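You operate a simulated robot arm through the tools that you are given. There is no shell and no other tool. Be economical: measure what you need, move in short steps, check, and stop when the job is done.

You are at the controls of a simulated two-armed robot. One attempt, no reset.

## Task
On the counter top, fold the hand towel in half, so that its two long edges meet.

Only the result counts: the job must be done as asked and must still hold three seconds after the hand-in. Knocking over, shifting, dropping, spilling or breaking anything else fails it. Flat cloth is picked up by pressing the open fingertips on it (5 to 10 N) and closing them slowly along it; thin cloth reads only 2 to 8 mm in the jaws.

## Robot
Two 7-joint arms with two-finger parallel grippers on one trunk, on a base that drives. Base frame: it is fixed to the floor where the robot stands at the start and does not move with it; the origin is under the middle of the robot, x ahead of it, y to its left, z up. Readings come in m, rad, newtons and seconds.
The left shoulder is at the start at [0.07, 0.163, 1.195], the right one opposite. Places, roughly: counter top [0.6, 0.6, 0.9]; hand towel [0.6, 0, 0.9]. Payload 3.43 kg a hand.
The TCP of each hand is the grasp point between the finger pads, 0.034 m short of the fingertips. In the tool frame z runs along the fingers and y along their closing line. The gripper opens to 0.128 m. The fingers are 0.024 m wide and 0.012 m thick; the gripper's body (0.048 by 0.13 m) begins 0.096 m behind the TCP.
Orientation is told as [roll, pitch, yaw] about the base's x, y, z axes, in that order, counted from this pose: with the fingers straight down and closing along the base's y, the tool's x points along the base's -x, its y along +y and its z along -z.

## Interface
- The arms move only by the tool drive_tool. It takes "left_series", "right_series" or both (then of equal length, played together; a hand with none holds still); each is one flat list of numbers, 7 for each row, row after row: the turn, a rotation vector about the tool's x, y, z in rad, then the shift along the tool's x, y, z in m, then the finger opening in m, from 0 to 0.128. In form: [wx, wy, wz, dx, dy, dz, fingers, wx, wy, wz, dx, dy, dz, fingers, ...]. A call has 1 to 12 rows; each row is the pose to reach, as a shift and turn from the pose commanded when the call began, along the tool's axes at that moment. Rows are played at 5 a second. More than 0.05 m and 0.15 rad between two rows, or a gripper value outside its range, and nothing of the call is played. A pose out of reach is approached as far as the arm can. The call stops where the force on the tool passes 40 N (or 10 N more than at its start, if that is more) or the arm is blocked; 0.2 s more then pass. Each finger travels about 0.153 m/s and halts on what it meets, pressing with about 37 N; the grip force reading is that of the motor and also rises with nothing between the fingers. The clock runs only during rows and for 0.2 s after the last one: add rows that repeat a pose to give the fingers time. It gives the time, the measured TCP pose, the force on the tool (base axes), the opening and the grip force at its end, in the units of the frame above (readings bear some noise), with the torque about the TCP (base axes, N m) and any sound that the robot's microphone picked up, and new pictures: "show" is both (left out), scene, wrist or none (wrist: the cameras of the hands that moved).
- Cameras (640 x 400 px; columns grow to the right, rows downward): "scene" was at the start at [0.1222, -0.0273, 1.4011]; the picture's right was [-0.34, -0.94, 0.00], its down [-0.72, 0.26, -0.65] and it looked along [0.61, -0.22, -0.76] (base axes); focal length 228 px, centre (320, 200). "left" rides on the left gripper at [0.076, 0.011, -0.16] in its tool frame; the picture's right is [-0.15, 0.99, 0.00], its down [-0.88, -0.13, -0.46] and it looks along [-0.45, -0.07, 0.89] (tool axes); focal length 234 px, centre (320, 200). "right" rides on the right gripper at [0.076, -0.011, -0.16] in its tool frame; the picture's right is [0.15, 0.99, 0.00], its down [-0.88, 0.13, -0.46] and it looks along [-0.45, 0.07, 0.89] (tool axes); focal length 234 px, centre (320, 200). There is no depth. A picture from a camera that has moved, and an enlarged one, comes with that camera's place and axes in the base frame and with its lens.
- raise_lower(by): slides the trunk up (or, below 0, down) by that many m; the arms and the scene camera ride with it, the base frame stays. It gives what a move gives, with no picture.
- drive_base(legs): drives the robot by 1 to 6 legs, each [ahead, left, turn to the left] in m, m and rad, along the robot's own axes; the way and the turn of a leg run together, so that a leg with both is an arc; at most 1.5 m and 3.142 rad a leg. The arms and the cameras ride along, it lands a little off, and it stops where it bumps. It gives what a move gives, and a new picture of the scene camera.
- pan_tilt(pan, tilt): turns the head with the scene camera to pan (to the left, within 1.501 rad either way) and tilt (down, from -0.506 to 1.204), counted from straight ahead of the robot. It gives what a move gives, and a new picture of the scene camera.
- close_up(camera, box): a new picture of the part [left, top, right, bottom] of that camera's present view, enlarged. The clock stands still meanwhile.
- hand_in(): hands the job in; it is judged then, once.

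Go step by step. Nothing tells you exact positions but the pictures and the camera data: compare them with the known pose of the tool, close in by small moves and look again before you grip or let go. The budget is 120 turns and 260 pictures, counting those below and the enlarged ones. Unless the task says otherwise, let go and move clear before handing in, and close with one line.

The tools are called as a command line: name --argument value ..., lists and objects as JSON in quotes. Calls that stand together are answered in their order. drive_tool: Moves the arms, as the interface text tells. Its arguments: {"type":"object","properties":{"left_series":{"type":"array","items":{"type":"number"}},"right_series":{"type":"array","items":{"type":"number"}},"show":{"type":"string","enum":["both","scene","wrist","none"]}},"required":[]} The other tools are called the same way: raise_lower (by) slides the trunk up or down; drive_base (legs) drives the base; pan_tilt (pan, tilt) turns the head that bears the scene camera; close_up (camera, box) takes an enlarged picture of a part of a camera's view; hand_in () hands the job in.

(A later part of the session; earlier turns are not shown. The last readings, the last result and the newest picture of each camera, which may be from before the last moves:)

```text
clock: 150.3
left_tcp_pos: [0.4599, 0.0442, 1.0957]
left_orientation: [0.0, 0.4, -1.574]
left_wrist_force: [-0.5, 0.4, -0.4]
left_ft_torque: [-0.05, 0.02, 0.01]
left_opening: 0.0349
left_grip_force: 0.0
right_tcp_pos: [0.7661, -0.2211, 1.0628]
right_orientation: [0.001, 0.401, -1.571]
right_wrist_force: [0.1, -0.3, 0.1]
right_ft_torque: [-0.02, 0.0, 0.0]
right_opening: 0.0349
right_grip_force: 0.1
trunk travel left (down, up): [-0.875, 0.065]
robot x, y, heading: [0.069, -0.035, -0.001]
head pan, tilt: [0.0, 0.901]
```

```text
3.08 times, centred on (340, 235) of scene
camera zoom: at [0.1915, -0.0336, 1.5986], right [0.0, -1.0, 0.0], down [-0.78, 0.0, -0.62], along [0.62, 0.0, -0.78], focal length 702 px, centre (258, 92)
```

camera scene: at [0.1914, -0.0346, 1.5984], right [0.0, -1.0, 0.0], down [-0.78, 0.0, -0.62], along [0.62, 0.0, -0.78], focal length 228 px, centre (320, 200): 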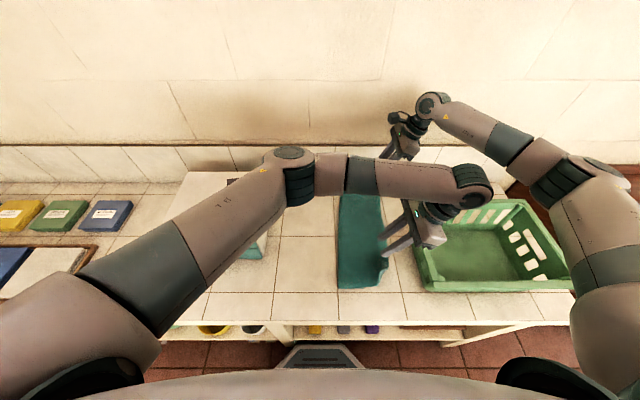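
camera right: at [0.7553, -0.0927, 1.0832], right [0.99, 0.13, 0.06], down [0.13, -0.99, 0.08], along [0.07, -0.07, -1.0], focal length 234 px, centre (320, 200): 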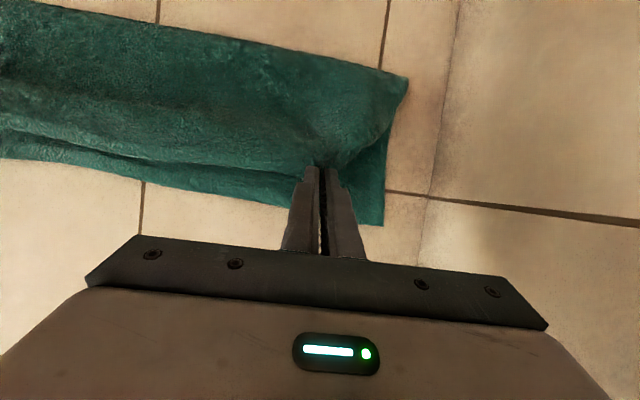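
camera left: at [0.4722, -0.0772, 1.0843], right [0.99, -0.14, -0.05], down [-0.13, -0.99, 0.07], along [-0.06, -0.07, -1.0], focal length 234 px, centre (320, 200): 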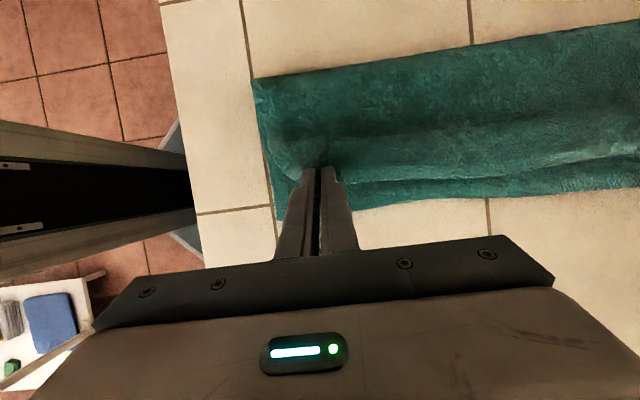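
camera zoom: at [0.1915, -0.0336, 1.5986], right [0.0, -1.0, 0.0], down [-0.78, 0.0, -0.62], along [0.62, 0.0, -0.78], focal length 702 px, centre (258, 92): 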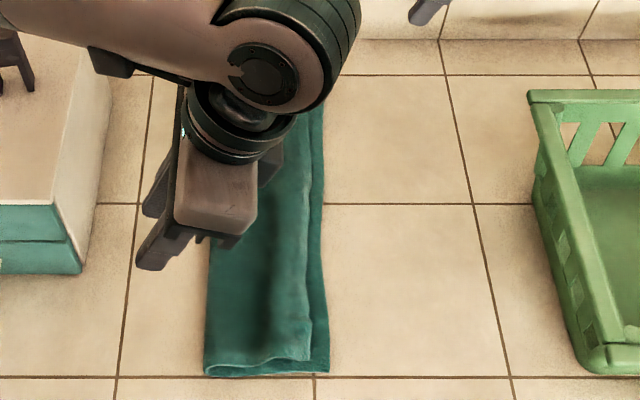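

The upper edge now lies only about 1–2 cm short of the lower edge. I clear the left hand and measure the gap along the edge.

drive_tool --left_series '[0, 0, 0, 0.04, 0, 0.0, 0.035, 0, 0, 0, 0.08, 0, 0.01, 0.035, 0, 0, 0, 0.12, 0, 0.02, 0.035, 0, 0, 0, 0.16, 0, 0.03, 0.035]' --show "none"

close_up --camera "scene" --box '[295, 180, 395, 290]'

```text
clock: 151.3
left_tcp_pos: [0.4626, 0.2031, 1.1309]
left_orientation: [0.003, 0.4, -1.575]
left_wrist_force: [-0.1, -0.3, 0.4]
left_ft_torque: [0.0, -0.01, 0.01]
left_opening: 0.035
left_grip_force: 0.0
right_tcp_pos: [0.7658, -0.2196, 1.0633]
right_orientation: [0.005, 0.401, -1.572]
right_wrist_force: [0.1, 0.1, -0.2]
right_ft_torque: [0.02, 0.0, 0.0]
right_opening: 0.0351
right_grip_force: 0.0
trunk travel left (down, up): [-0.875, 0.065]
robot x, y, heading: [0.066, -0.0325, -0.003]
head pan, tilt: [0.0, 0.901]
```

```text
3.64 times, centred on (345, 235) of scene
camera zoom: at [0.1915, -0.0319, 1.5986], right [0.0, -1.0, 0.0], down [-0.78, 0.0, -0.62], along [0.62, 0.0, -0.78], focal length 829 px, centre (229, 73)
```

zoom: 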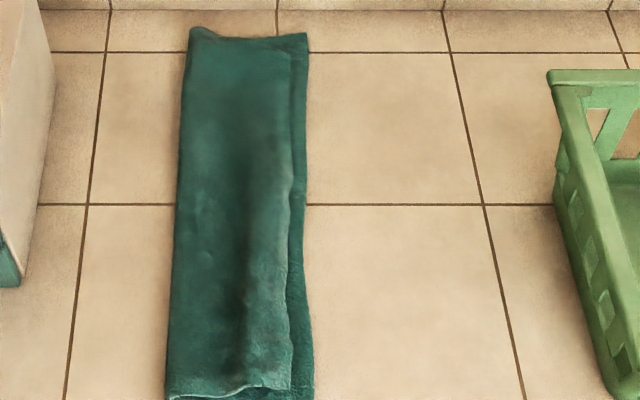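

The gap is about 1.9 cm near, 1.3 cm mid and 2.3 cm far. I bring both hands upright over the upper edge to pinch just the top layer and draw it to the lower edge.

drive_tool --left_series '[0, -0.05, 0, -0.0431, 0, 0.0104, 0.03, 0, -0.1, 0, -0.0862, 0, 0.0208, 0.025, 0, -0.15, 0, -0.1292, 0, 0.0313, 0.022, 0, -0.2, 0, -0.1723, 0, 0.0417, 0.022, 0, -0.25, 0, -0.2154, -0.001, 0.0521, 0.022, 0, -0.3, 0, -0.2585, -0.002, 0.0626, 0.022, 0, -0.35, 0, -0.3015, -0.003, 0.073, 0.022, 0, -0.4, 0, -0.3446, -0.003, 0.0834, 0.022, 0, -0.4, 0, -0.3446, -0.003, 0.0834, 0.022]' --right_series '[0, -0.05, 0, 0.0075, 0, 0.0226, 0.03, 0, -0.1, 0, 0.015, 0, 0.0452, 0.025, 0, -0.15, 0, 0.0225, 0, 0.0677, 0.022, 0, -0.2, 0, 0.03, 0, 0.0903, 0.022, 0, -0.25, 0, 0.0376, 0, 0.1129, 0.022, 0, -0.3, 0, 0.0451, 0, 0.1355, 0.022, 0, -0.35, 0, 0.0526, 0, 0.158, 0.022, 0, -0.4, 0, 0.0601, 0, 0.1806, 0.022, 0, -0.4, 0, 0.0601, 0, 0.1806, 0.022]' --show "wrist"

```text
clock: 153.3
left_tcp_pos: [0.4553, -0.082, 0.9175]
left_orientation: [0.002, 0.001, -1.572]
left_wrist_force: [-0.4, -0.2, 0.0]
left_ft_torque: [0.0, 0.02, 0.0]
left_opening: 0.0219
left_grip_force: 0.1
right_tcp_pos: [0.7644, -0.0948, 0.9196]
right_orientation: [0.002, 0.0, -1.573]
right_wrist_force: [-0.3, 0.2, 0.5]
right_ft_torque: [0.0, -0.02, -0.01]
right_opening: 0.0219
right_grip_force: 0.1
trunk travel left (down, up): [-0.875, 0.065]
robot x, y, heading: [0.0644, -0.0316, -0.001]
head pan, tilt: [0.0, 0.901]
camera right: at [0.755, -0.0192, 1.0802], right [0.99, 0.14, 0.0], down [0.13, -0.88, 0.46], along [0.07, -0.45, -0.89], focal length 234 px, centre (320, 200)
camera left: at [0.4692, -0.0066, 1.079], right [0.99, -0.15, 0.0], down [-0.13, -0.88, 0.45], along [-0.07, -0.45, -0.89], focal length 234 px, centre (320, 200)
```

right: 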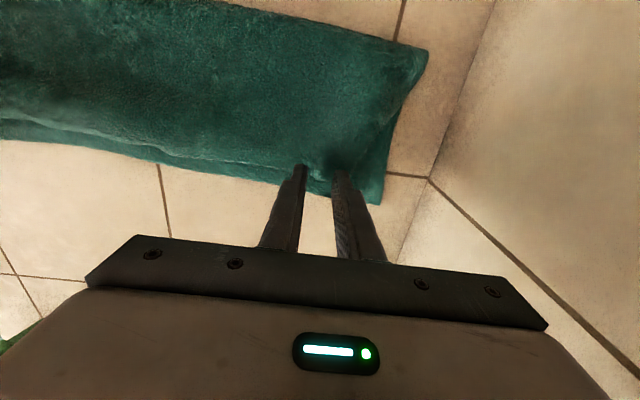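
left: 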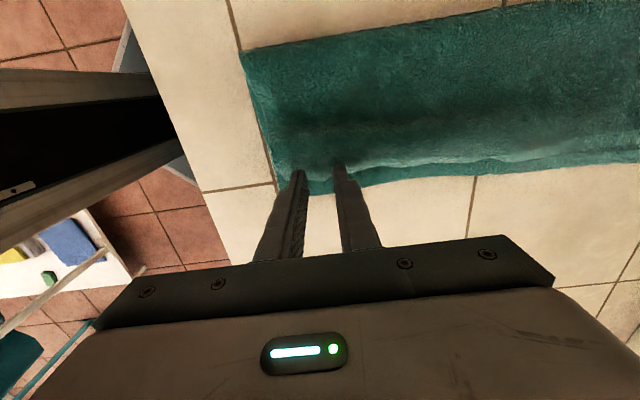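

I press lightly and close on the top layer.

drive_tool --left_series '[0, 0, 0, 0, 0, 0.013, 0.022, 0, 0, 0, 0, 0, 0.0175, 0.022, 0, 0, 0, 0, 0, 0.0175, 0.022, 0, 0, 0, 0, 0, 0.0175, 0.018, 0, 0, 0, 0, 0, 0.0175, 0.014, 0, 0, 0, 0, 0, 0.0175, 0.01, 0, 0, 0, 0, 0, 0.0175, 0.006, 0, 0, 0, 0, 0, 0.0175, 0.002, 0, 0, 0, 0, 0, 0.0175, 0.0, 0, 0, 0, 0, 0, 0.0175, 0.0]' --right_series '[0, 0, 0, 0, 0, 0.015, 0.022, 0, 0, 0, 0, 0, 0.0195, 0.022, 0, 0, 0, 0, 0, 0.0195, 0.022, 0, 0, 0, 0, 0, 0.0195, 0.018, 0, 0, 0, 0, 0, 0.0195, 0.014, 0, 0, 0, 0, 0, 0.0195, 0.01, 0, 0, 0, 0, 0, 0.0195, 0.006, 0, 0, 0, 0, 0, 0.0195, 0.002, 0, 0, 0, 0, 0, 0.0195, 0.0, 0, 0, 0, 0, 0, 0.0195, 0.0]' --show "wrist"

```text
clock: 155.5
left_tcp_pos: [0.4566, -0.0821, 0.9044]
left_orientation: [0.003, 0.003, -1.575]
left_wrist_force: [5.7, 0.1, 1.1]
left_ft_torque: [-0.05, -0.17, -0.01]
left_opening: 0.0029
left_grip_force: 36.4
right_tcp_pos: [0.7665, -0.0939, 0.901]
right_orientation: [0.004, 0.001, -1.574]
right_wrist_force: [-2.8, 0.9, 13.2]
right_ft_torque: [0.11, 0.02, 0.02]
right_opening: 0.0036
right_grip_force: 37.2
trunk travel left (down, up): [-0.875, 0.065]
robot x, y, heading: [0.0671, -0.0333, 0.003]
head pan, tilt: [0.0, 0.901]
camera right: at [0.7555, -0.0193, 1.0605], right [0.99, 0.15, 0.0], down [0.13, -0.88, 0.45], along [0.07, -0.45, -0.89], focal length 234 px, centre (320, 200)
camera left: at [0.469, -0.0081, 1.0636], right [0.99, -0.15, 0.0], down [-0.13, -0.88, 0.45], along [-0.07, -0.45, -0.89], focal length 234 px, centre (320, 200)
```

right: 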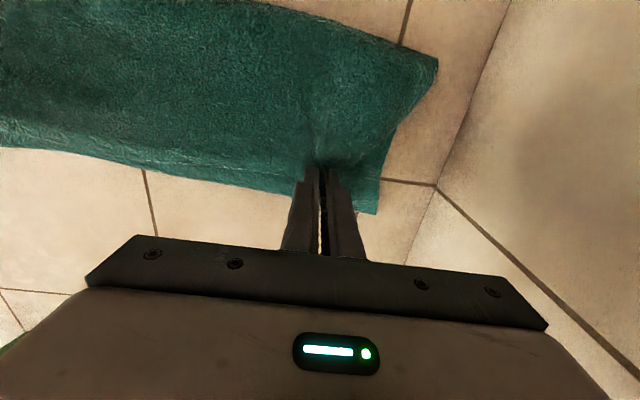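
left: 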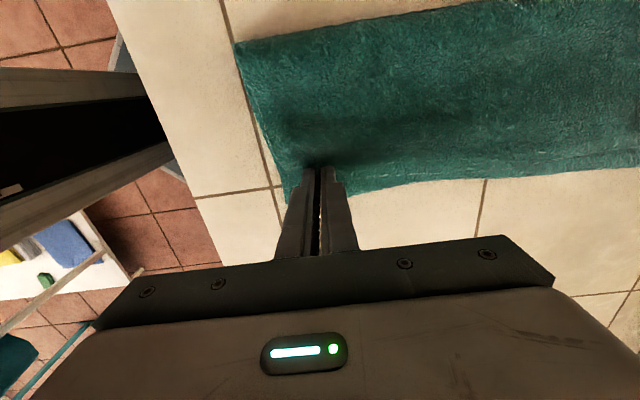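

Only the top layer is held (2.9 and 3.6 mm). I lift a few millimetres and pull right by 2.0 cm (near) and 2.4 cm (far).

drive_tool --left_series '[0, 0, 0, 0, 0, -0.006, 0, 0, 0, 0, -0.007, 0, -0.006, 0, 0, 0, 0, -0.014, 0, -0.006, 0, 0, 0, 0, -0.021, 0, -0.006, 0, 0, 0, 0, -0.021, 0, -0.001, 0]' --right_series '[0, 0, 0, 0, 0, -0.006, 0, 0, 0, 0, -0.008, 0, -0.006, 0, 0, 0, 0, -0.016, 0, -0.006, 0, 0, 0, 0, -0.024, 0, -0.006, 0, 0, 0, 0, -0.024, 0, -0.001, 0]' --show "wrist"

```text
clock: 156.7
left_tcp_pos: [0.457, -0.1038, 0.9049]
left_orientation: [0.002, 0.002, -1.575]
left_wrist_force: [5.1, 0.0, 0.1]
left_ft_torque: [-0.02, -0.14, -0.02]
left_opening: 0.003
left_grip_force: 36.9
right_tcp_pos: [0.7669, -0.1183, 0.9013]
right_orientation: [0.004, 0.0, -1.572]
right_wrist_force: [-4.4, -0.8, 6.3]
right_ft_torque: [0.02, 0.1, 0.0]
right_opening: 0.0033
right_grip_force: 36.8
trunk travel left (down, up): [-0.875, 0.065]
robot x, y, heading: [0.0674, -0.032, -0.006]
head pan, tilt: [0.0, 0.901]
camera right: at [0.7555, -0.0435, 1.0616], right [0.99, 0.14, 0.0], down [0.13, -0.88, 0.46], along [0.07, -0.45, -0.89], focal length 234 px, centre (320, 200)
camera left: at [0.4698, -0.0296, 1.0649], right [0.99, -0.15, 0.0], down [-0.13, -0.88, 0.45], along [-0.07, -0.45, -0.89], focal length 234 px, centre (320, 200)
```

right: 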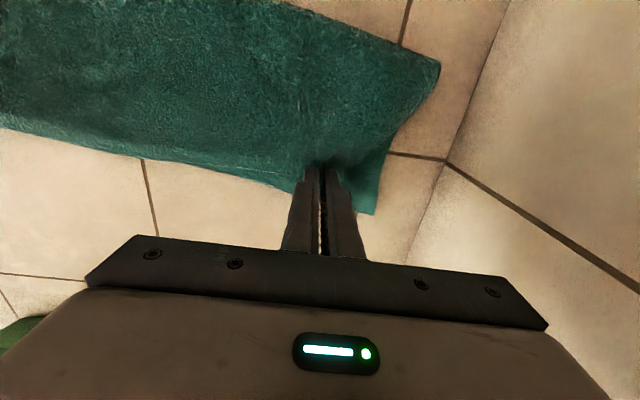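
left: 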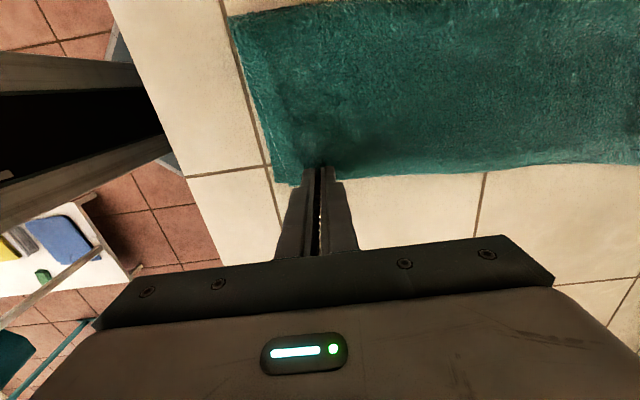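

The near edges appear to meet now. I release, lift and move clear to inspect.

drive_tool --left_series '[0, 0, 0, 0, 0, 0.002, 0.012, 0, 0, 0, 0, 0, 0.002, 0.025, 0, 0, 0, 0, 0, -0.03, 0.03, 0, 0, 0, 0, 0, -0.08, 0.03, 0, 0, 0, 0, 0, -0.13, 0.03, 0, 0, 0, 0.04, 0, -0.16, 0.03, 0, 0, 0, 0.085, 0, -0.18, 0.03, 0, 0, 0, 0.13, 0, -0.19, 0.03, 0, 0, 0, 0.178, 0, -0.2, 0.03, 0, 0, 0, 0.225, 0, -0.21, 0.03]' --right_series '[0, 0, 0, 0, 0, 0.0, 0.012, 0, 0, 0, 0, 0, 0.0, 0.025, 0, 0, 0, 0, 0, -0.03, 0.03, 0, 0, 0, 0, 0, -0.08, 0.03, 0, 0, 0, 0, 0, -0.13, 0.03, 0, 0, 0, -0.02, 0, -0.16, 0.03, 0, 0, 0, -0.06, 0, -0.18, 0.03, 0, 0, 0, -0.1, 0, -0.19, 0.03, 0, 0, 0, -0.14, 0, -0.2, 0.03, 0, 0, 0, -0.18, 0, -0.2, 0.03]' --show "none"

close_up --camera "scene" --box '[295, 180, 395, 300]'

close_up --camera "scene" --box '[320, 180, 380, 220]'

```text
clock: 158.9
left_tcp_pos: [0.4548, 0.1208, 1.1154]
left_orientation: [0.004, 0.0, -1.574]
left_wrist_force: [-0.6, -1.0, 0.5]
left_ft_torque: [0.0, -0.03, 0.0]
left_opening: 0.03
left_grip_force: 0.1
right_tcp_pos: [0.7651, -0.2996, 1.1035]
right_orientation: [0.001, -0.001, -1.571]
right_wrist_force: [-0.5, -0.4, 0.5]
right_ft_torque: [-0.01, -0.02, 0.01]
right_opening: 0.0301
right_grip_force: 0.0
trunk travel left (down, up): [-0.875, 0.065]
robot x, y, heading: [0.0683, -0.035, 0.001]
head pan, tilt: [0.0, 0.901]
```

```text
3.33 times, centred on (345, 240) of scene
camera zoom: at [0.1905, -0.0339, 1.5987], right [0.0, -1.0, 0.0], down [-0.78, 0.0, -0.62], along [0.62, 0.0, -0.78], focal length 760 px, centre (237, 67)
```

zoom: 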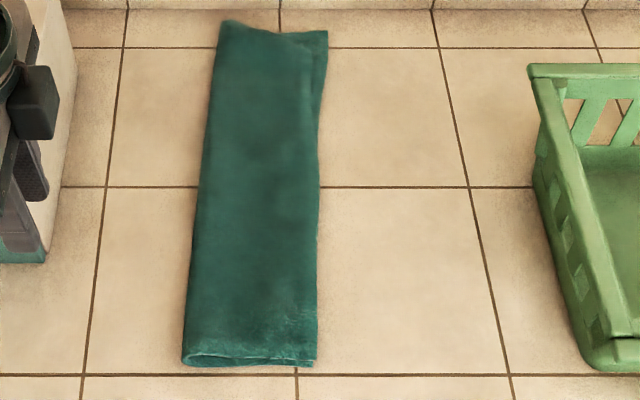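

```text
10.00 times, centred on (350, 200) of scene
camera zoom: at [0.1905, -0.0339, 1.5987], right [0.0, -1.0, 0.0], down [-0.78, 0.0, -0.62], along [0.62, 0.0, -0.78], focal length 2280 px, centre (20, 200)
```

zoom: 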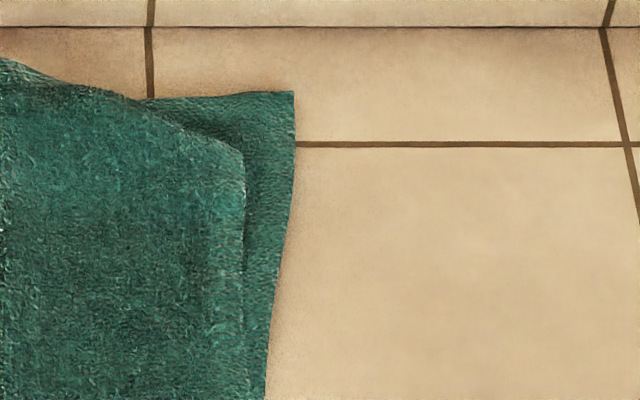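

The edges meet along the near and middle part; only the upper far corner at (0.793, -0.126) falls about 3 cm short of the lower corner at (0.832, -0.152). I fetch that corner with the right hand.

drive_tool --right_series '[0, 0, 0, 0.03, 0.002, 0.02, 0.022, 0, 0, 0, 0.065, 0.004, 0.045, 0.022, 0, 0, 0, 0.1, 0.006, 0.075, 0.022, 0, 0, 0, 0.135, 0.008, 0.105, 0.022, 0, 0, 0, 0.165, 0.01, 0.14, 0.022, 0, 0, 0, 0.184, 0.011, 0.175, 0.022, 0, 0, 0, 0.184, 0.011, 0.185, 0.022]' --show "wrist"

```text
clock: 160.5
left_tcp_pos: [0.457, 0.1203, 1.115]
left_orientation: [0.001, 0.001, -1.573]
left_wrist_force: [-0.4, 0.2, 0.4]
left_ft_torque: [0.0, 0.0, -0.02]
left_opening: 0.0302
left_grip_force: 0.1
right_tcp_pos: [0.777, -0.1149, 0.9167]
right_orientation: [0.002, 0.001, -1.574]
right_wrist_force: [0.6, -0.1, -0.2]
right_ft_torque: [0.02, 0.03, -0.01]
right_opening: 0.0219
right_grip_force: 0.0
trunk travel left (down, up): [-0.875, 0.065]
robot x, y, heading: [0.0664, -0.0361, 0.006]
head pan, tilt: [0.0, 0.901]
camera right: at [0.7676, -0.0398, 1.0761], right [0.99, 0.14, 0.0], down [0.13, -0.88, 0.46], along [0.07, -0.45, -0.89], focal length 234 px, centre (320, 200)
```

right: 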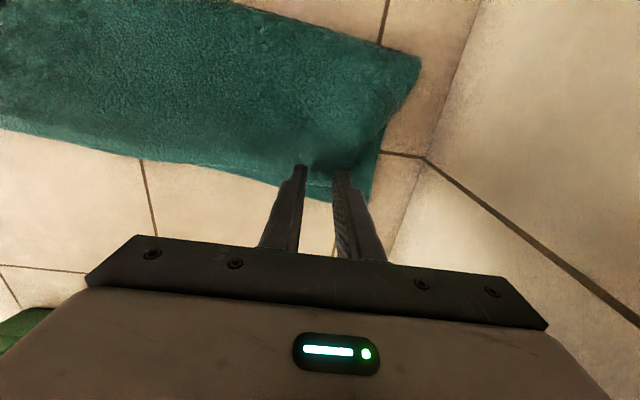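

The fingers straddle the upper corner. I press lightly, close, lift a little, and draw it by (+0.032, -0.024) to the lower corner.

drive_tool --right_series '[0, 0, 0, 0, 0, 0.012, 0.022, 0, 0, 0, 0, 0, 0.0165, 0.022, 0, 0, 0, 0, 0, 0.0165, 0.018, 0, 0, 0, 0, 0, 0.0165, 0.014, 0, 0, 0, 0, 0, 0.0165, 0.01, 0, 0, 0, 0, 0, 0.0165, 0.006, 0, 0, 0, 0, 0, 0.0165, 0.002, 0, 0, 0, 0, 0, 0.0165, 0.0, 0, 0, 0, 0, 0, 0.0165, 0.0]' --show "wrist"

```text
clock: 162.5
left_tcp_pos: [0.456, 0.1202, 1.1147]
left_orientation: [0.002, 0.002, -1.574]
left_wrist_force: [0.1, 0.7, 0.0]
left_ft_torque: [-0.06, 0.0, 0.0]
left_opening: 0.0301
left_grip_force: 0.0
right_tcp_pos: [0.7771, -0.114, 0.9003]
right_orientation: [0.002, 0.001, -1.573]
right_wrist_force: [0.5, 0.4, 7.5]
right_ft_torque: [0.07, -0.08, -0.01]
right_opening: 0.004
right_grip_force: 37.4
trunk travel left (down, up): [-0.875, 0.065]
robot x, y, heading: [0.071, -0.0372, 0.004]
head pan, tilt: [0.0, 0.901]
camera right: at [0.7667, -0.0397, 1.0613], right [0.99, 0.14, 0.0], down [0.13, -0.88, 0.46], along [0.07, -0.45, -0.89], focal length 234 px, centre (320, 200)
```

right: 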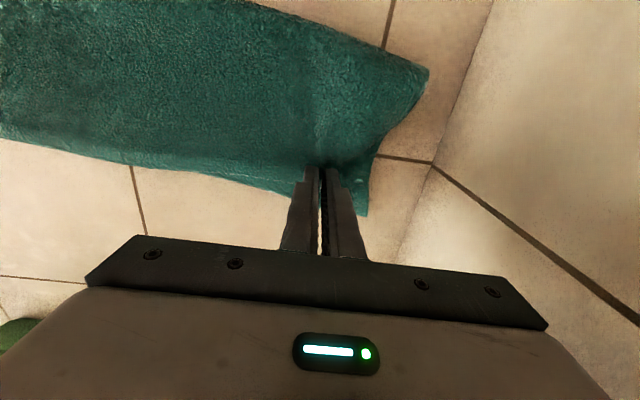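

It holds at 4 mm. I lift 1.5 cm, move to the lower corner, lower and check.

drive_tool --right_series '[0, 0, 0, 0, 0, -0.015, 0, 0, 0, 0, -0.008, 0.01, -0.015, 0, 0, 0, 0, -0.016, 0.02, -0.015, 0, 0, 0, 0, -0.024, 0.03, -0.013, 0, 0, 0, 0, -0.024, 0.03, -0.004, 0]' --show "wrist"

```text
clock: 163.7
left_tcp_pos: [0.4573, 0.1201, 1.1149]
left_orientation: [0.002, 0.0, -1.575]
left_wrist_force: [1.5, -1.3, 0.7]
left_ft_torque: [0.0, -0.02, -0.02]
left_opening: 0.0303
left_grip_force: 0.1
right_tcp_pos: [0.8078, -0.1392, 0.9061]
right_orientation: [0.001, 0.0, -1.573]
right_wrist_force: [-0.3, -0.2, 0.7]
right_ft_torque: [-0.01, 0.07, -0.01]
right_opening: 0.0042
right_grip_force: 37.1
trunk travel left (down, up): [-0.875, 0.065]
robot x, y, heading: [0.0688, -0.0371, -0.004]
head pan, tilt: [0.0, 0.901]
camera right: at [0.7972, -0.0646, 1.064], right [0.99, 0.15, 0.0], down [0.13, -0.88, 0.45], along [0.07, -0.45, -0.89], focal length 234 px, centre (320, 200)
```

right: 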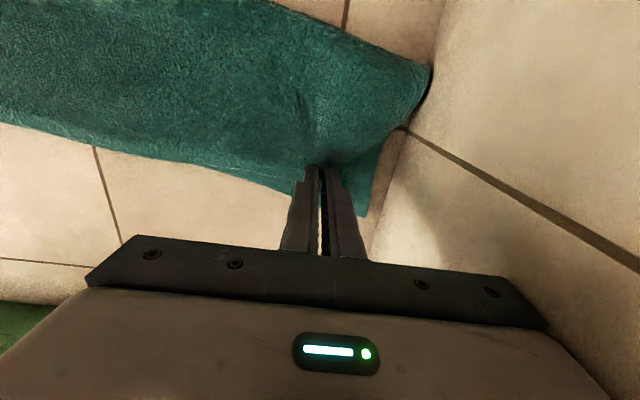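

The other corner moved along with it, so I may be holding both layers. I release, lift, and take a closer look.

drive_tool --right_series '[0, 0, 0, 0, 0, 0.003, 0.012, 0, 0, 0, 0, 0, 0.003, 0.025, 0, 0, 0, 0, 0, -0.03, 0.03, 0, 0, 0, 0, 0, -0.08, 0.03, 0, 0, 0, -0.03, -0.02, -0.11, 0.03, 0, 0, 0, -0.07, -0.03, -0.12, 0.03, 0, 0, 0, -0.115, -0.03, -0.13, 0.03]' --show "none"

close_up --camera "scene" --box '[310, 175, 390, 235]'

close_up --camera "right" --box '[200, 0, 480, 175]'

```text
clock: 165.3
left_tcp_pos: [0.4563, 0.1193, 1.1141]
left_orientation: [0.002, 0.003, -1.572]
left_wrist_force: [0.4, -0.2, 0.6]
left_ft_torque: [-0.02, 0.0, -0.02]
left_opening: 0.0303
left_grip_force: 0.1
right_tcp_pos: [0.7781, -0.2561, 1.0352]
right_orientation: [0.002, 0.001, -1.57]
right_wrist_force: [0.1, 0.4, -0.8]
right_ft_torque: [0.0, -0.03, 0.0]
right_opening: 0.03
right_grip_force: 0.1
trunk travel left (down, up): [-0.875, 0.065]
robot x, y, heading: [0.066, -0.0319, 0.0]
head pan, tilt: [0.0, 0.901]
```

```text
6.67 times, centred on (350, 205) of scene
camera zoom: at [0.192, -0.0361, 1.5986], right [0.0, -1.0, 0.0], down [-0.78, 0.0, -0.62], along [0.62, 0.0, -0.78], focal length 1520 px, centre (120, 167)
```

zoom: 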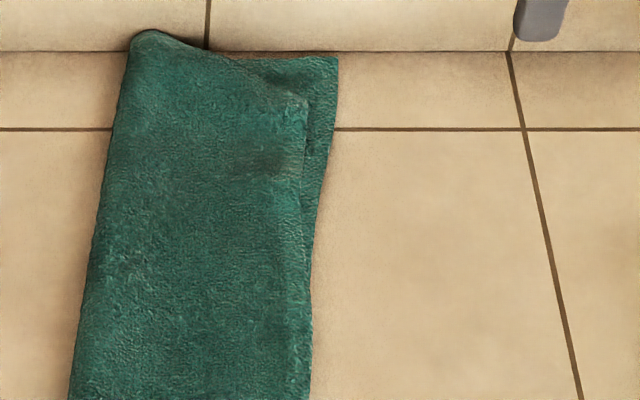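

```text
2.29 times, centred on (340, 88) of right
camera zoom: at [0.7666, -0.1821, 1.1951], right [0.99, 0.15, 0.0], down [0.13, -0.88, 0.45], along [0.07, -0.45, -0.89], focal length 535 px, centre (274, 457)
```

zoom: 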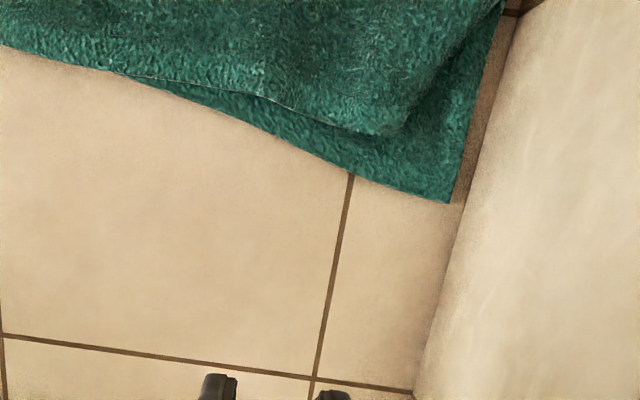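

The upper far corner is rounded because its tip is turned under. I grip the top layer further inside, at about (0.785, -0.105), so the tip can hang free and be laid outward.

drive_tool --right_series '[0, 0, 0, 0.04, 0.002, 0.02, 0.022, 0, 0, 0, 0.08, 0.004, 0.045, 0.022, 0, 0, 0, 0.118, 0.006, 0.075, 0.022, 0, 0, 0, 0.151, 0.007, 0.11, 0.022, 0, 0, 0, 0.151, 0.007, 0.13, 0.022, 0, 0, 0, 0.151, 0.007, 0.1345, 0.022, 0, 0, 0, 0.151, 0.007, 0.1345, 0.018, 0, 0, 0, 0.151, 0.007, 0.1345, 0.014, 0, 0, 0, 0.151, 0.007, 0.1345, 0.01, 0, 0, 0, 0.151, 0.007, 0.1345, 0.005, 0, 0, 0, 0.151, 0.007, 0.1345, 0.0, 0, 0, 0, 0.151, 0.007, 0.1345, 0.0]' --show "none"

drive_tool --right_series '[0, 0, 0, 0, 0, -0.03, 0, 0, 0, 0, 0, 0, -0.06, 0, 0, 0, 0, -0.01, 0.005, -0.08, 0, 0, 0, 0, -0.01, 0.005, -0.08, 0]' --show "wrist"

close_up --camera "scene" --box '[310, 165, 390, 225]'

```text
clock: 167.9
left_tcp_pos: [0.4554, 0.1204, 1.1152]
left_orientation: [0.001, 0.003, -1.575]
left_wrist_force: [0.4, 0.7, -0.1]
left_ft_torque: [0.01, -0.01, 0.01]
left_opening: 0.0301
left_grip_force: 0.0
right_tcp_pos: [0.7837, -0.1034, 0.9]
right_orientation: [0.002, 0.002, -1.572]
right_wrist_force: [0.2, 0.8, 7.9]
right_ft_torque: [0.03, -0.02, 0.03]
right_opening: 0.0038
right_grip_force: 37.2
trunk travel left (down, up): [-0.875, 0.065]
robot x, y, heading: [0.0703, -0.0338, 0.0]
head pan, tilt: [0.0, 0.901]
```

```text
clock: 168.9
left_tcp_pos: [0.4557, 0.1209, 1.1143]
left_orientation: [0.001, 0.001, -1.575]
left_wrist_force: [-0.1, -0.6, 0.8]
left_ft_torque: [-0.05, 0.0, 0.0]
left_opening: 0.0301
left_grip_force: 0.1
right_tcp_pos: [0.7892, -0.1127, 0.9784]
right_orientation: [0.001, 0.001, -1.573]
right_wrist_force: [0.0, -0.1, -0.1]
right_ft_torque: [0.01, 0.02, 0.04]
right_opening: 0.0033
right_grip_force: 37.4
trunk travel left (down, up): [-0.875, 0.065]
robot x, y, heading: [0.071, -0.0315, 0.003]
head pan, tilt: [0.0, 0.901]
camera right: at [0.7788, -0.0379, 1.1385], right [0.99, 0.15, 0.0], down [0.13, -0.88, 0.45], along [0.07, -0.45, -0.89], focal length 234 px, centre (320, 200)
```

right: 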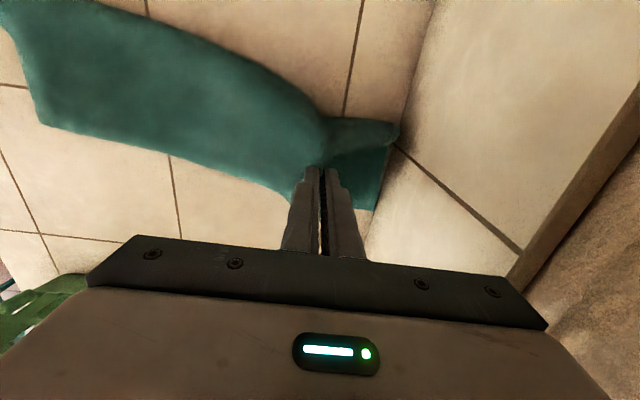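

```text
6.67 times, centred on (350, 195) of scene
camera zoom: at [0.1929, -0.0345, 1.5985], right [0.0, -1.0, 0.0], down [-0.78, 0.0, -0.62], along [0.62, 0.0, -0.78], focal length 1520 px, centre (120, 233)
```

zoom: 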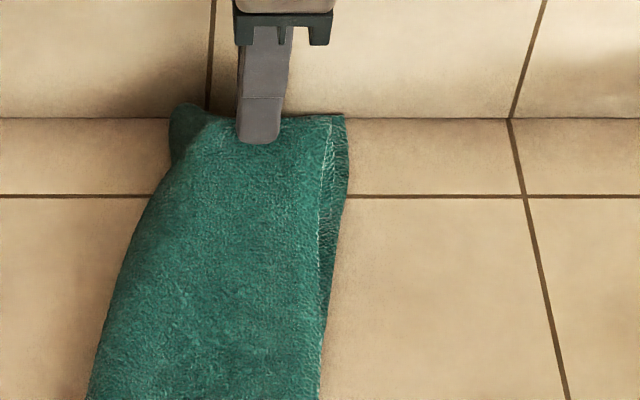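

The top layer lifted alone and its tip swings free. I carry it slightly outward, then lower and bring it back in so the tip lies outward.

drive_tool --right_series '[0, 0, 0, -0.015, 0.003, 0.015, 0, 0, 0, 0, -0.03, 0.005, 0.035, 0, 0, 0, 0, -0.03, 0.005, 0.05, 0, 0, 0, 0, -0.023, 0.005, 0.062, 0, 0, 0, 0, -0.016, 0.005, 0.073, 0, 0, 0, 0, -0.016, 0.005, 0.073, 0.012, 0, 0, 0, -0.016, 0.005, 0.073, 0.025, 0, 0, 0, -0.016, 0.005, 0.04, 0.03, 0, 0, 0, -0.016, 0.005, -0.005, 0.03, 0, 0, 0, -0.045, -0.01, -0.035, 0.03, 0, 0, 0, -0.085, -0.025, -0.055, 0.03, 0, 0, 0, -0.13, -0.025, -0.06, 0.03]' --show "none"

close_up --camera "scene" --box '[310, 175, 390, 235]'

close_up --camera "right" --box '[160, 0, 480, 200]'

```text
clock: 171.5
left_tcp_pos: [0.4569, 0.1199, 1.1146]
left_orientation: [0.0, 0.003, -1.571]
left_wrist_force: [-0.2, 0.2, 0.1]
left_ft_torque: [-0.01, 0.03, 0.01]
left_opening: 0.0298
left_grip_force: 0.1
right_tcp_pos: [0.7621, -0.2432, 1.0397]
right_orientation: [0.0, 0.003, -1.571]
right_wrist_force: [0.5, 0.3, -0.1]
right_ft_torque: [0.0, 0.02, 0.01]
right_opening: 0.03
right_grip_force: 0.1
trunk travel left (down, up): [-0.875, 0.065]
robot x, y, heading: [0.0669, -0.0351, 0.003]
head pan, tilt: [0.0, 0.901]
```

```text
6.67 times, centred on (350, 205) of scene
camera zoom: at [0.1923, -0.0364, 1.5986], right [0.0, -1.0, 0.0], down [-0.78, 0.0, -0.62], along [0.62, 0.0, -0.78], focal length 1520 px, centre (120, 167)
```

zoom: 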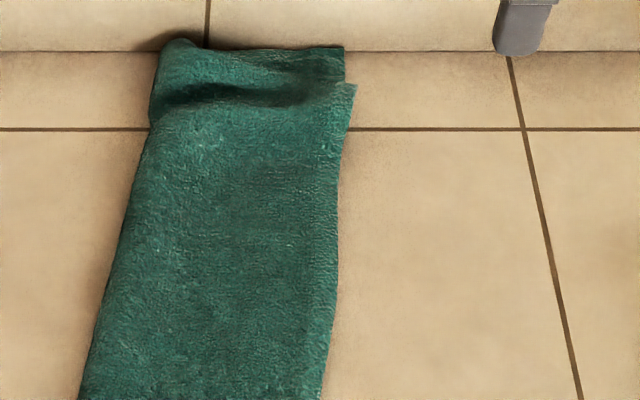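

```text
2.00 times, centred on (320, 100) of right
camera zoom: at [0.7521, -0.1684, 1.1998], right [0.99, 0.15, 0.0], down [0.13, -0.88, 0.45], along [0.07, -0.45, -0.89], focal length 468 px, centre (320, 400)
```

zoom: 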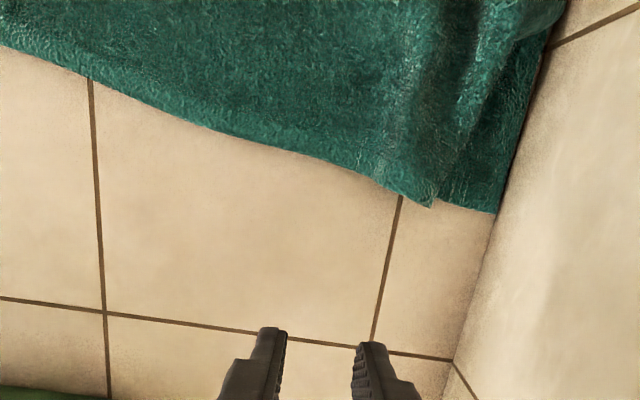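

The long edges now meet at the far corner too, though the upper layer is bunched about 4 cm short along x there. I look at the whole towel and the near end.

close_up --camera "scene" --box '[280, 175, 420, 300]'

close_up --camera "scene" --box '[310, 250, 380, 300]'

```text
3.20 times, centred on (350, 238) of scene
camera zoom: at [0.1923, -0.0364, 1.5986], right [0.0, -1.0, 0.0], down [-0.78, 0.0, -0.62], along [0.62, 0.0, -0.78], focal length 730 px, centre (224, 80)
```

zoom: 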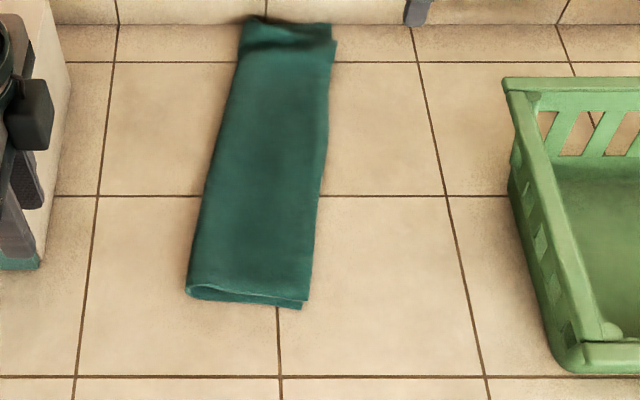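

```text
8.00 times, centred on (345, 275) of scene
camera zoom: at [0.1923, -0.0364, 1.5986], right [0.0, -1.0, 0.0], down [-0.78, 0.0, -0.62], along [0.62, 0.0, -0.78], focal length 1824 px, centre (120, -400)
```

zoom: 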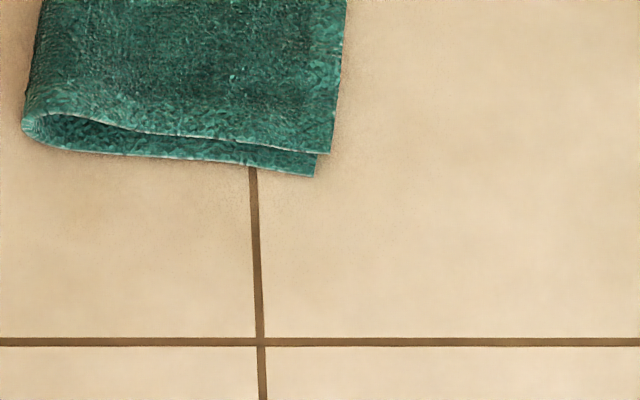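

The near corners coincide within about 1 cm; only the upper layer is bunched lengthwise at the far end. I lower the trunk 10 cm to give the right arm the reach to pull that corner forward.

raise_lower --by -0.1

drive_tool --right_series '[0, 0, 0, 0.02, 0.01, -0.01, 0.022, 0, 0, 0, 0.05, 0.025, -0.01, 0.022, 0, 0, 0, 0.08, 0.04, 0.0, 0.022, 0, 0, 0, 0.08, 0.04, 0.022, 0.022]' --show "wrist"

```text
clock: 172.8
left_tcp_pos: [0.4558, 0.1196, 1.0148]
left_orientation: [0.002, 0.001, -1.574]
left_wrist_force: [-0.3, -0.2, -0.2]
left_ft_torque: [-0.01, 0.03, 0.01]
left_opening: 0.0301
left_grip_force: 0.0
right_tcp_pos: [0.7633, -0.2414, 0.9394]
right_orientation: [0.003, 0.001, -1.573]
right_wrist_force: [0.4, -0.7, -0.2]
right_ft_torque: [-0.01, 0.02, -0.01]
right_opening: 0.0299
right_grip_force: 0.1
trunk travel left (down, up): [-0.775, 0.165]
robot x, y, heading: [0.0679, -0.0361, 0.001]
head pan, tilt: [0.0, 0.901]
```

```text
clock: 173.8
left_tcp_pos: [0.4567, 0.119, 1.0141]
left_orientation: [0.0, 0.003, -1.574]
left_wrist_force: [-0.1, 0.0, -0.4]
left_ft_torque: [0.02, 0.0, -0.03]
left_opening: 0.0299
left_grip_force: 0.1
right_tcp_pos: [0.8056, -0.1625, 0.9185]
right_orientation: [0.002, 0.002, -1.572]
right_wrist_force: [-1.2, 0.0, 0.0]
right_ft_torque: [0.05, -0.01, 0.01]
right_opening: 0.0221
right_grip_force: 0.1
trunk travel left (down, up): [-0.775, 0.165]
robot x, y, heading: [0.0671, -0.0318, -0.005]
head pan, tilt: [0.0, 0.901]
camera right: at [0.7937, -0.0879, 1.0777], right [0.99, 0.14, 0.0], down [0.13, -0.88, 0.45], along [0.07, -0.45, -0.89], focal length 234 px, centre (320, 200)
```

right: 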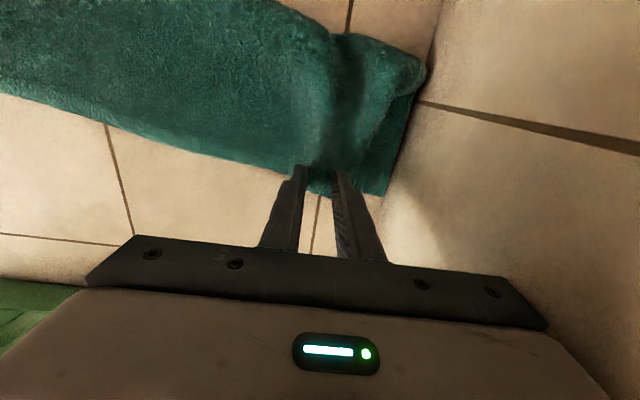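

The fingers are at the upper corner. I press, close and lift slightly.

drive_tool --right_series '[0, 0, 0, 0, 0, 0.014, 0.022, 0, 0, 0, 0, 0, 0.0185, 0.022, 0, 0, 0, 0, 0, 0.0185, 0.018, 0, 0, 0, 0, 0, 0.0185, 0.014, 0, 0, 0, 0, 0, 0.0185, 0.01, 0, 0, 0, 0, 0, 0.0185, 0.005, 0, 0, 0, 0, 0, 0.0185, 0.0, 0, 0, 0, 0, 0, 0.0185, 0.0, 0, 0, 0, 0, 0, -0.002, 0.0, 0, 0, 0, 0, 0, -0.022, 0.0]' --show "wrist"

```text
clock: 176.0
left_tcp_pos: [0.4557, 0.1198, 1.015]
left_orientation: [0.001, 0.002, -1.574]
left_wrist_force: [-0.3, -0.1, 0.2]
left_ft_torque: [-0.02, -0.01, 0.01]
left_opening: 0.03
left_grip_force: 0.0
right_tcp_pos: [0.8024, -0.1619, 0.9385]
right_orientation: [0.001, 0.0, -1.569]
right_wrist_force: [-0.7, 0.1, -0.2]
right_ft_torque: [0.01, -0.03, -0.01]
right_opening: 0.0036
right_grip_force: 37.2
trunk travel left (down, up): [-0.775, 0.165]
robot x, y, heading: [0.0663, -0.0279, 0.003]
head pan, tilt: [0.0, 0.901]
camera right: at [0.7916, -0.0873, 1.0986], right [0.99, 0.15, 0.0], down [0.13, -0.88, 0.46], along [0.07, -0.45, -0.89], focal length 234 px, centre (320, 200)
```

right: 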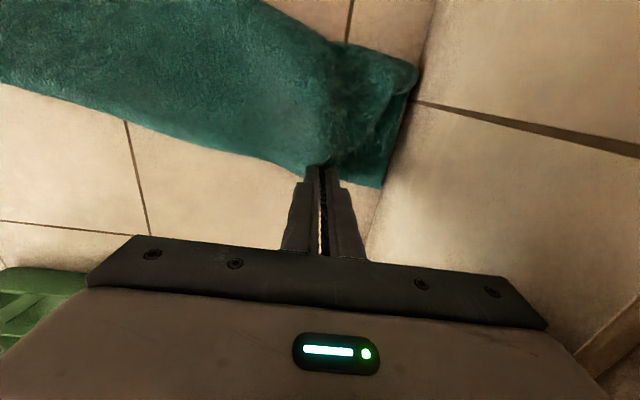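

The top layer alone is lifted. I pull it 3.8 cm forward, lower, release and lift away.

drive_tool --right_series '[0, 0, 0, 0, 0.012, 0, 0, 0, 0, 0, -0.003, 0.025, 0, 0, 0, 0, 0, -0.005, 0.038, 0.005, 0, 0, 0, 0, -0.005, 0.038, 0.02, 0, 0, 0, 0, -0.005, 0.038, 0.033, 0, 0, 0, 0, -0.005, 0.038, 0.033, 0.012, 0, 0, 0, -0.005, 0.038, 0.033, 0.025, 0, 0, 0, -0.005, 0.038, 0.0, 0.03, 0, 0, 0, -0.005, 0.038, -0.045, 0.03, 0, 0, 0, -0.03, 0.02, -0.08, 0.03, 0, 0, 0, -0.06, 0.0, -0.11, 0.03, 0, 0, 0, -0.095, -0.01, -0.14, 0.03]' --show "none"

close_up --camera "scene" --box '[290, 165, 410, 300]'

close_up --camera "right" --box '[160, 0, 480, 200]'

```text
clock: 176.4
left_tcp_pos: [0.4559, 0.1199, 1.0145]
left_orientation: [0.003, 0.002, -1.573]
left_wrist_force: [-0.2, -0.6, 0.1]
left_ft_torque: [-0.02, -0.02, -0.01]
left_opening: 0.0302
left_grip_force: 0.1
right_tcp_pos: [0.8096, -0.1623, 0.939]
right_orientation: [-0.005, 0.0, -1.57]
right_wrist_force: [-0.4, -0.3, 1.0]
right_ft_torque: [0.01, 0.04, -0.01]
right_opening: 0.0032
right_grip_force: 36.8
trunk travel left (down, up): [-0.775, 0.165]
robot x, y, heading: [0.0694, -0.0302, 0.003]
head pan, tilt: [0.0, 0.901]
stopped in row 1 (right hand): the force on the tool passed its limit (the readings are from after the stop); the commanded pose is now the measured one
```

```text
2.96 times, centred on (350, 232) of scene
camera zoom: at [0.1908, -0.0348, 1.4987], right [0.0, -1.0, 0.0], down [-0.78, 0.0, -0.62], along [0.62, 0.0, -0.78], focal length 676 px, centre (231, 104)
```

zoom: 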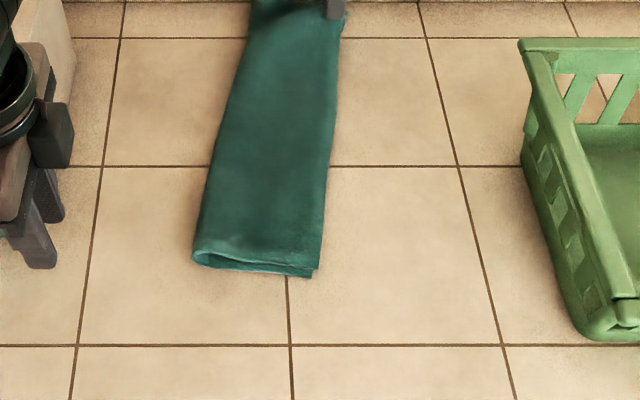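

```text
2.00 times, centred on (320, 100) of right
camera zoom: at [0.7989, -0.0878, 1.0989], right [0.99, 0.15, 0.0], down [0.13, -0.88, 0.46], along [0.06, -0.45, -0.89], focal length 468 px, centre (320, 400)
```

zoom: 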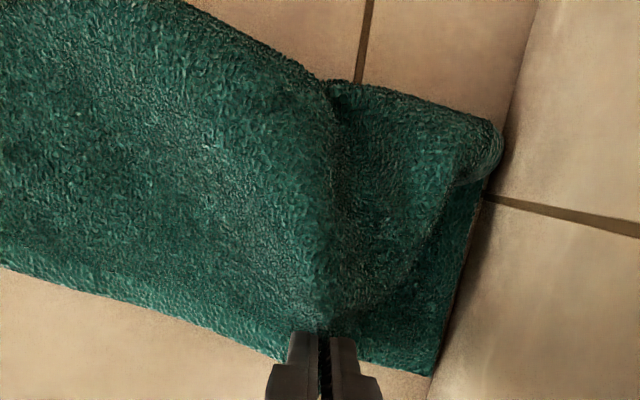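

The gripper body meets the wall, so I keep that corner held here and instead draw the towel's near end back with the left hand. I bring the left hand to the near end.

drive_tool --left_series '[0, 0, 0, -0.04, 0.01, 0.0, 0.03, 0, 0, 0, -0.08, 0.02, 0.005, 0.03, 0, 0, 0, -0.12, 0.03, 0.015, 0.03, 0, 0, 0, -0.155, 0.04, 0.035, 0.03, 0, 0, 0, -0.182, 0.049, 0.065, 0.03, 0, 0, 0, -0.182, 0.049, 0.09, 0.03]' --right_series '[0, 0, 0, 0, -0.006, 0, 0, 0, 0, 0, 0, -0.006, 0.01, 0, 0, 0, 0, 0, -0.006, 0.015, 0, 0, 0, 0, 0, -0.006, 0.015, 0, 0, 0, 0, 0, -0.006, 0.015, 0, 0, 0, 0, 0, -0.006, 0.015, 0]' --show "wrist"

```text
clock: 177.8
left_tcp_pos: [0.5049, -0.0625, 0.9281]
left_orientation: [0.001, 0.0, -1.574]
left_wrist_force: [-0.1, -0.4, -0.6]
left_ft_torque: [-0.05, -0.02, -0.02]
left_opening: 0.03
left_grip_force: 0.1
right_tcp_pos: [0.8048, -0.1617, 0.9229]
right_orientation: [-0.006, 0.0, -1.572]
right_wrist_force: [-0.1, 0.3, -0.8]
right_ft_torque: [-0.02, 0.0, 0.03]
right_opening: 0.0033
right_grip_force: 36.7
trunk travel left (down, up): [-0.775, 0.165]
robot x, y, heading: [0.0659, -0.0333, -0.002]
head pan, tilt: [0.0, 0.901]
camera right: at [0.7945, -0.0864, 1.0838], right [0.99, 0.15, -0.01], down [0.13, -0.88, 0.46], along [0.06, -0.45, -0.89], focal length 234 px, centre (320, 200)
camera left: at [0.5185, 0.0116, 1.0871], right [0.99, -0.15, 0.0], down [-0.13, -0.88, 0.45], along [-0.07, -0.45, -0.89], focal length 234 px, centre (320, 200)
```

right: 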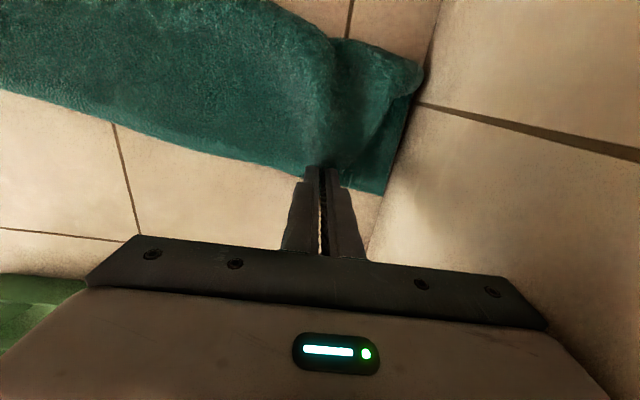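
left: 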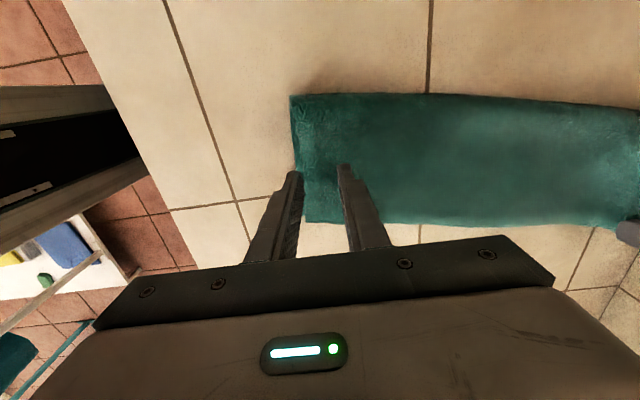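

The left fingers stand at the near end, over both layers. I press, close, and pull back 3.5 cm while the right hand holds its corner.

drive_tool --left_series '[0, 0, 0, 0, 0.008, 0.015, 0.03, 0, 0, 0, 0, 0.008, 0.027, 0.03, 0, 0, 0, 0, 0.008, 0.0295, 0.03, 0, 0, 0, 0, 0.008, 0.0295, 0.025, 0, 0, 0, 0, 0.008, 0.0295, 0.02, 0, 0, 0, 0, 0.008, 0.0295, 0.014, 0, 0, 0, 0, 0.008, 0.0295, 0.008, 0, 0, 0, 0, 0.008, 0.0295, 0.0, 0, 0, 0, 0, 0.008, 0.0295, 0.0]' --show "none"

drive_tool --left_series '[0, 0, 0, 0, 0, -0.005, 0, 0, 0, 0, 0, -0.012, -0.005, 0, 0, 0, 0, 0, -0.024, -0.005, 0, 0, 0, 0, 0, -0.036, -0.005, 0, 0, 0, 0, 0, -0.036, -0.005, 0]' --show "wrist"

close_up --camera "right" --box '[160, 0, 480, 200]'

```text
clock: 179.0
left_tcp_pos: [0.5145, -0.065, 0.8979]
left_orientation: [0.006, -0.007, -1.577]
left_wrist_force: [-5.2, 2.4, 24.0]
left_ft_torque: [0.1, 0.15, -0.03]
left_opening: 0.0198
left_grip_force: 0.1
right_tcp_pos: [0.8027, -0.1615, 0.9257]
right_orientation: [-0.004, 0.001, -1.572]
right_wrist_force: [-0.3, 0.3, 0.0]
right_ft_torque: [0.01, 0.02, 0.0]
right_opening: 0.0034
right_grip_force: 36.4
trunk travel left (down, up): [-0.775, 0.165]
robot x, y, heading: [0.0675, -0.0348, -0.003]
head pan, tilt: [0.0, 0.901]
stopped in row 5 (left hand): the force on the tool passed its limit (the readings are from after the stop); the commanded pose is now the measured one
```

```text
clock: 180.2
left_tcp_pos: [0.4864, -0.0604, 0.9101]
left_orientation: [0.029, -0.001, -1.57]
left_wrist_force: [10.2, -3.3, 0.6]
left_ft_torque: [-0.1, -0.39, 0.05]
left_opening: 0.0075
left_grip_force: 37.2
right_tcp_pos: [0.8031, -0.1589, 0.9278]
right_orientation: [-0.005, -0.001, -1.568]
right_wrist_force: [-10.0, 2.3, -1.8]
right_ft_torque: [0.07, 0.37, 0.07]
right_opening: 0.0038
right_grip_force: 36.9
trunk travel left (down, up): [-0.775, 0.165]
robot x, y, heading: [0.0685, -0.0304, -0.002]
head pan, tilt: [0.0, 0.901]
camera left: at [0.4955, 0.0142, 1.0705], right [0.99, -0.14, 0.03], down [-0.14, -0.88, 0.45], along [-0.04, -0.45, -0.89], focal length 234 px, centre (320, 200)
```

left: 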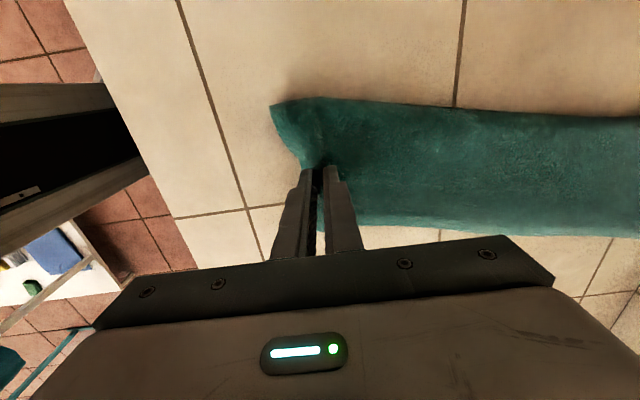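

```text
2.00 times, centred on (320, 100) of right
camera zoom: at [0.7929, -0.0835, 1.0862], right [0.99, 0.15, -0.01], down [0.13, -0.88, 0.46], along [0.06, -0.45, -0.89], focal length 468 px, centre (320, 400)
```

zoom: 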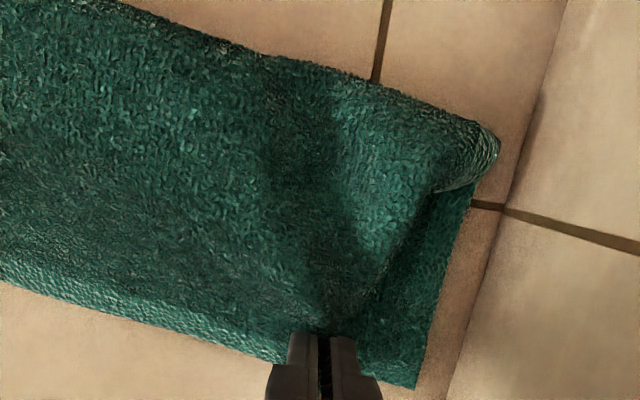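

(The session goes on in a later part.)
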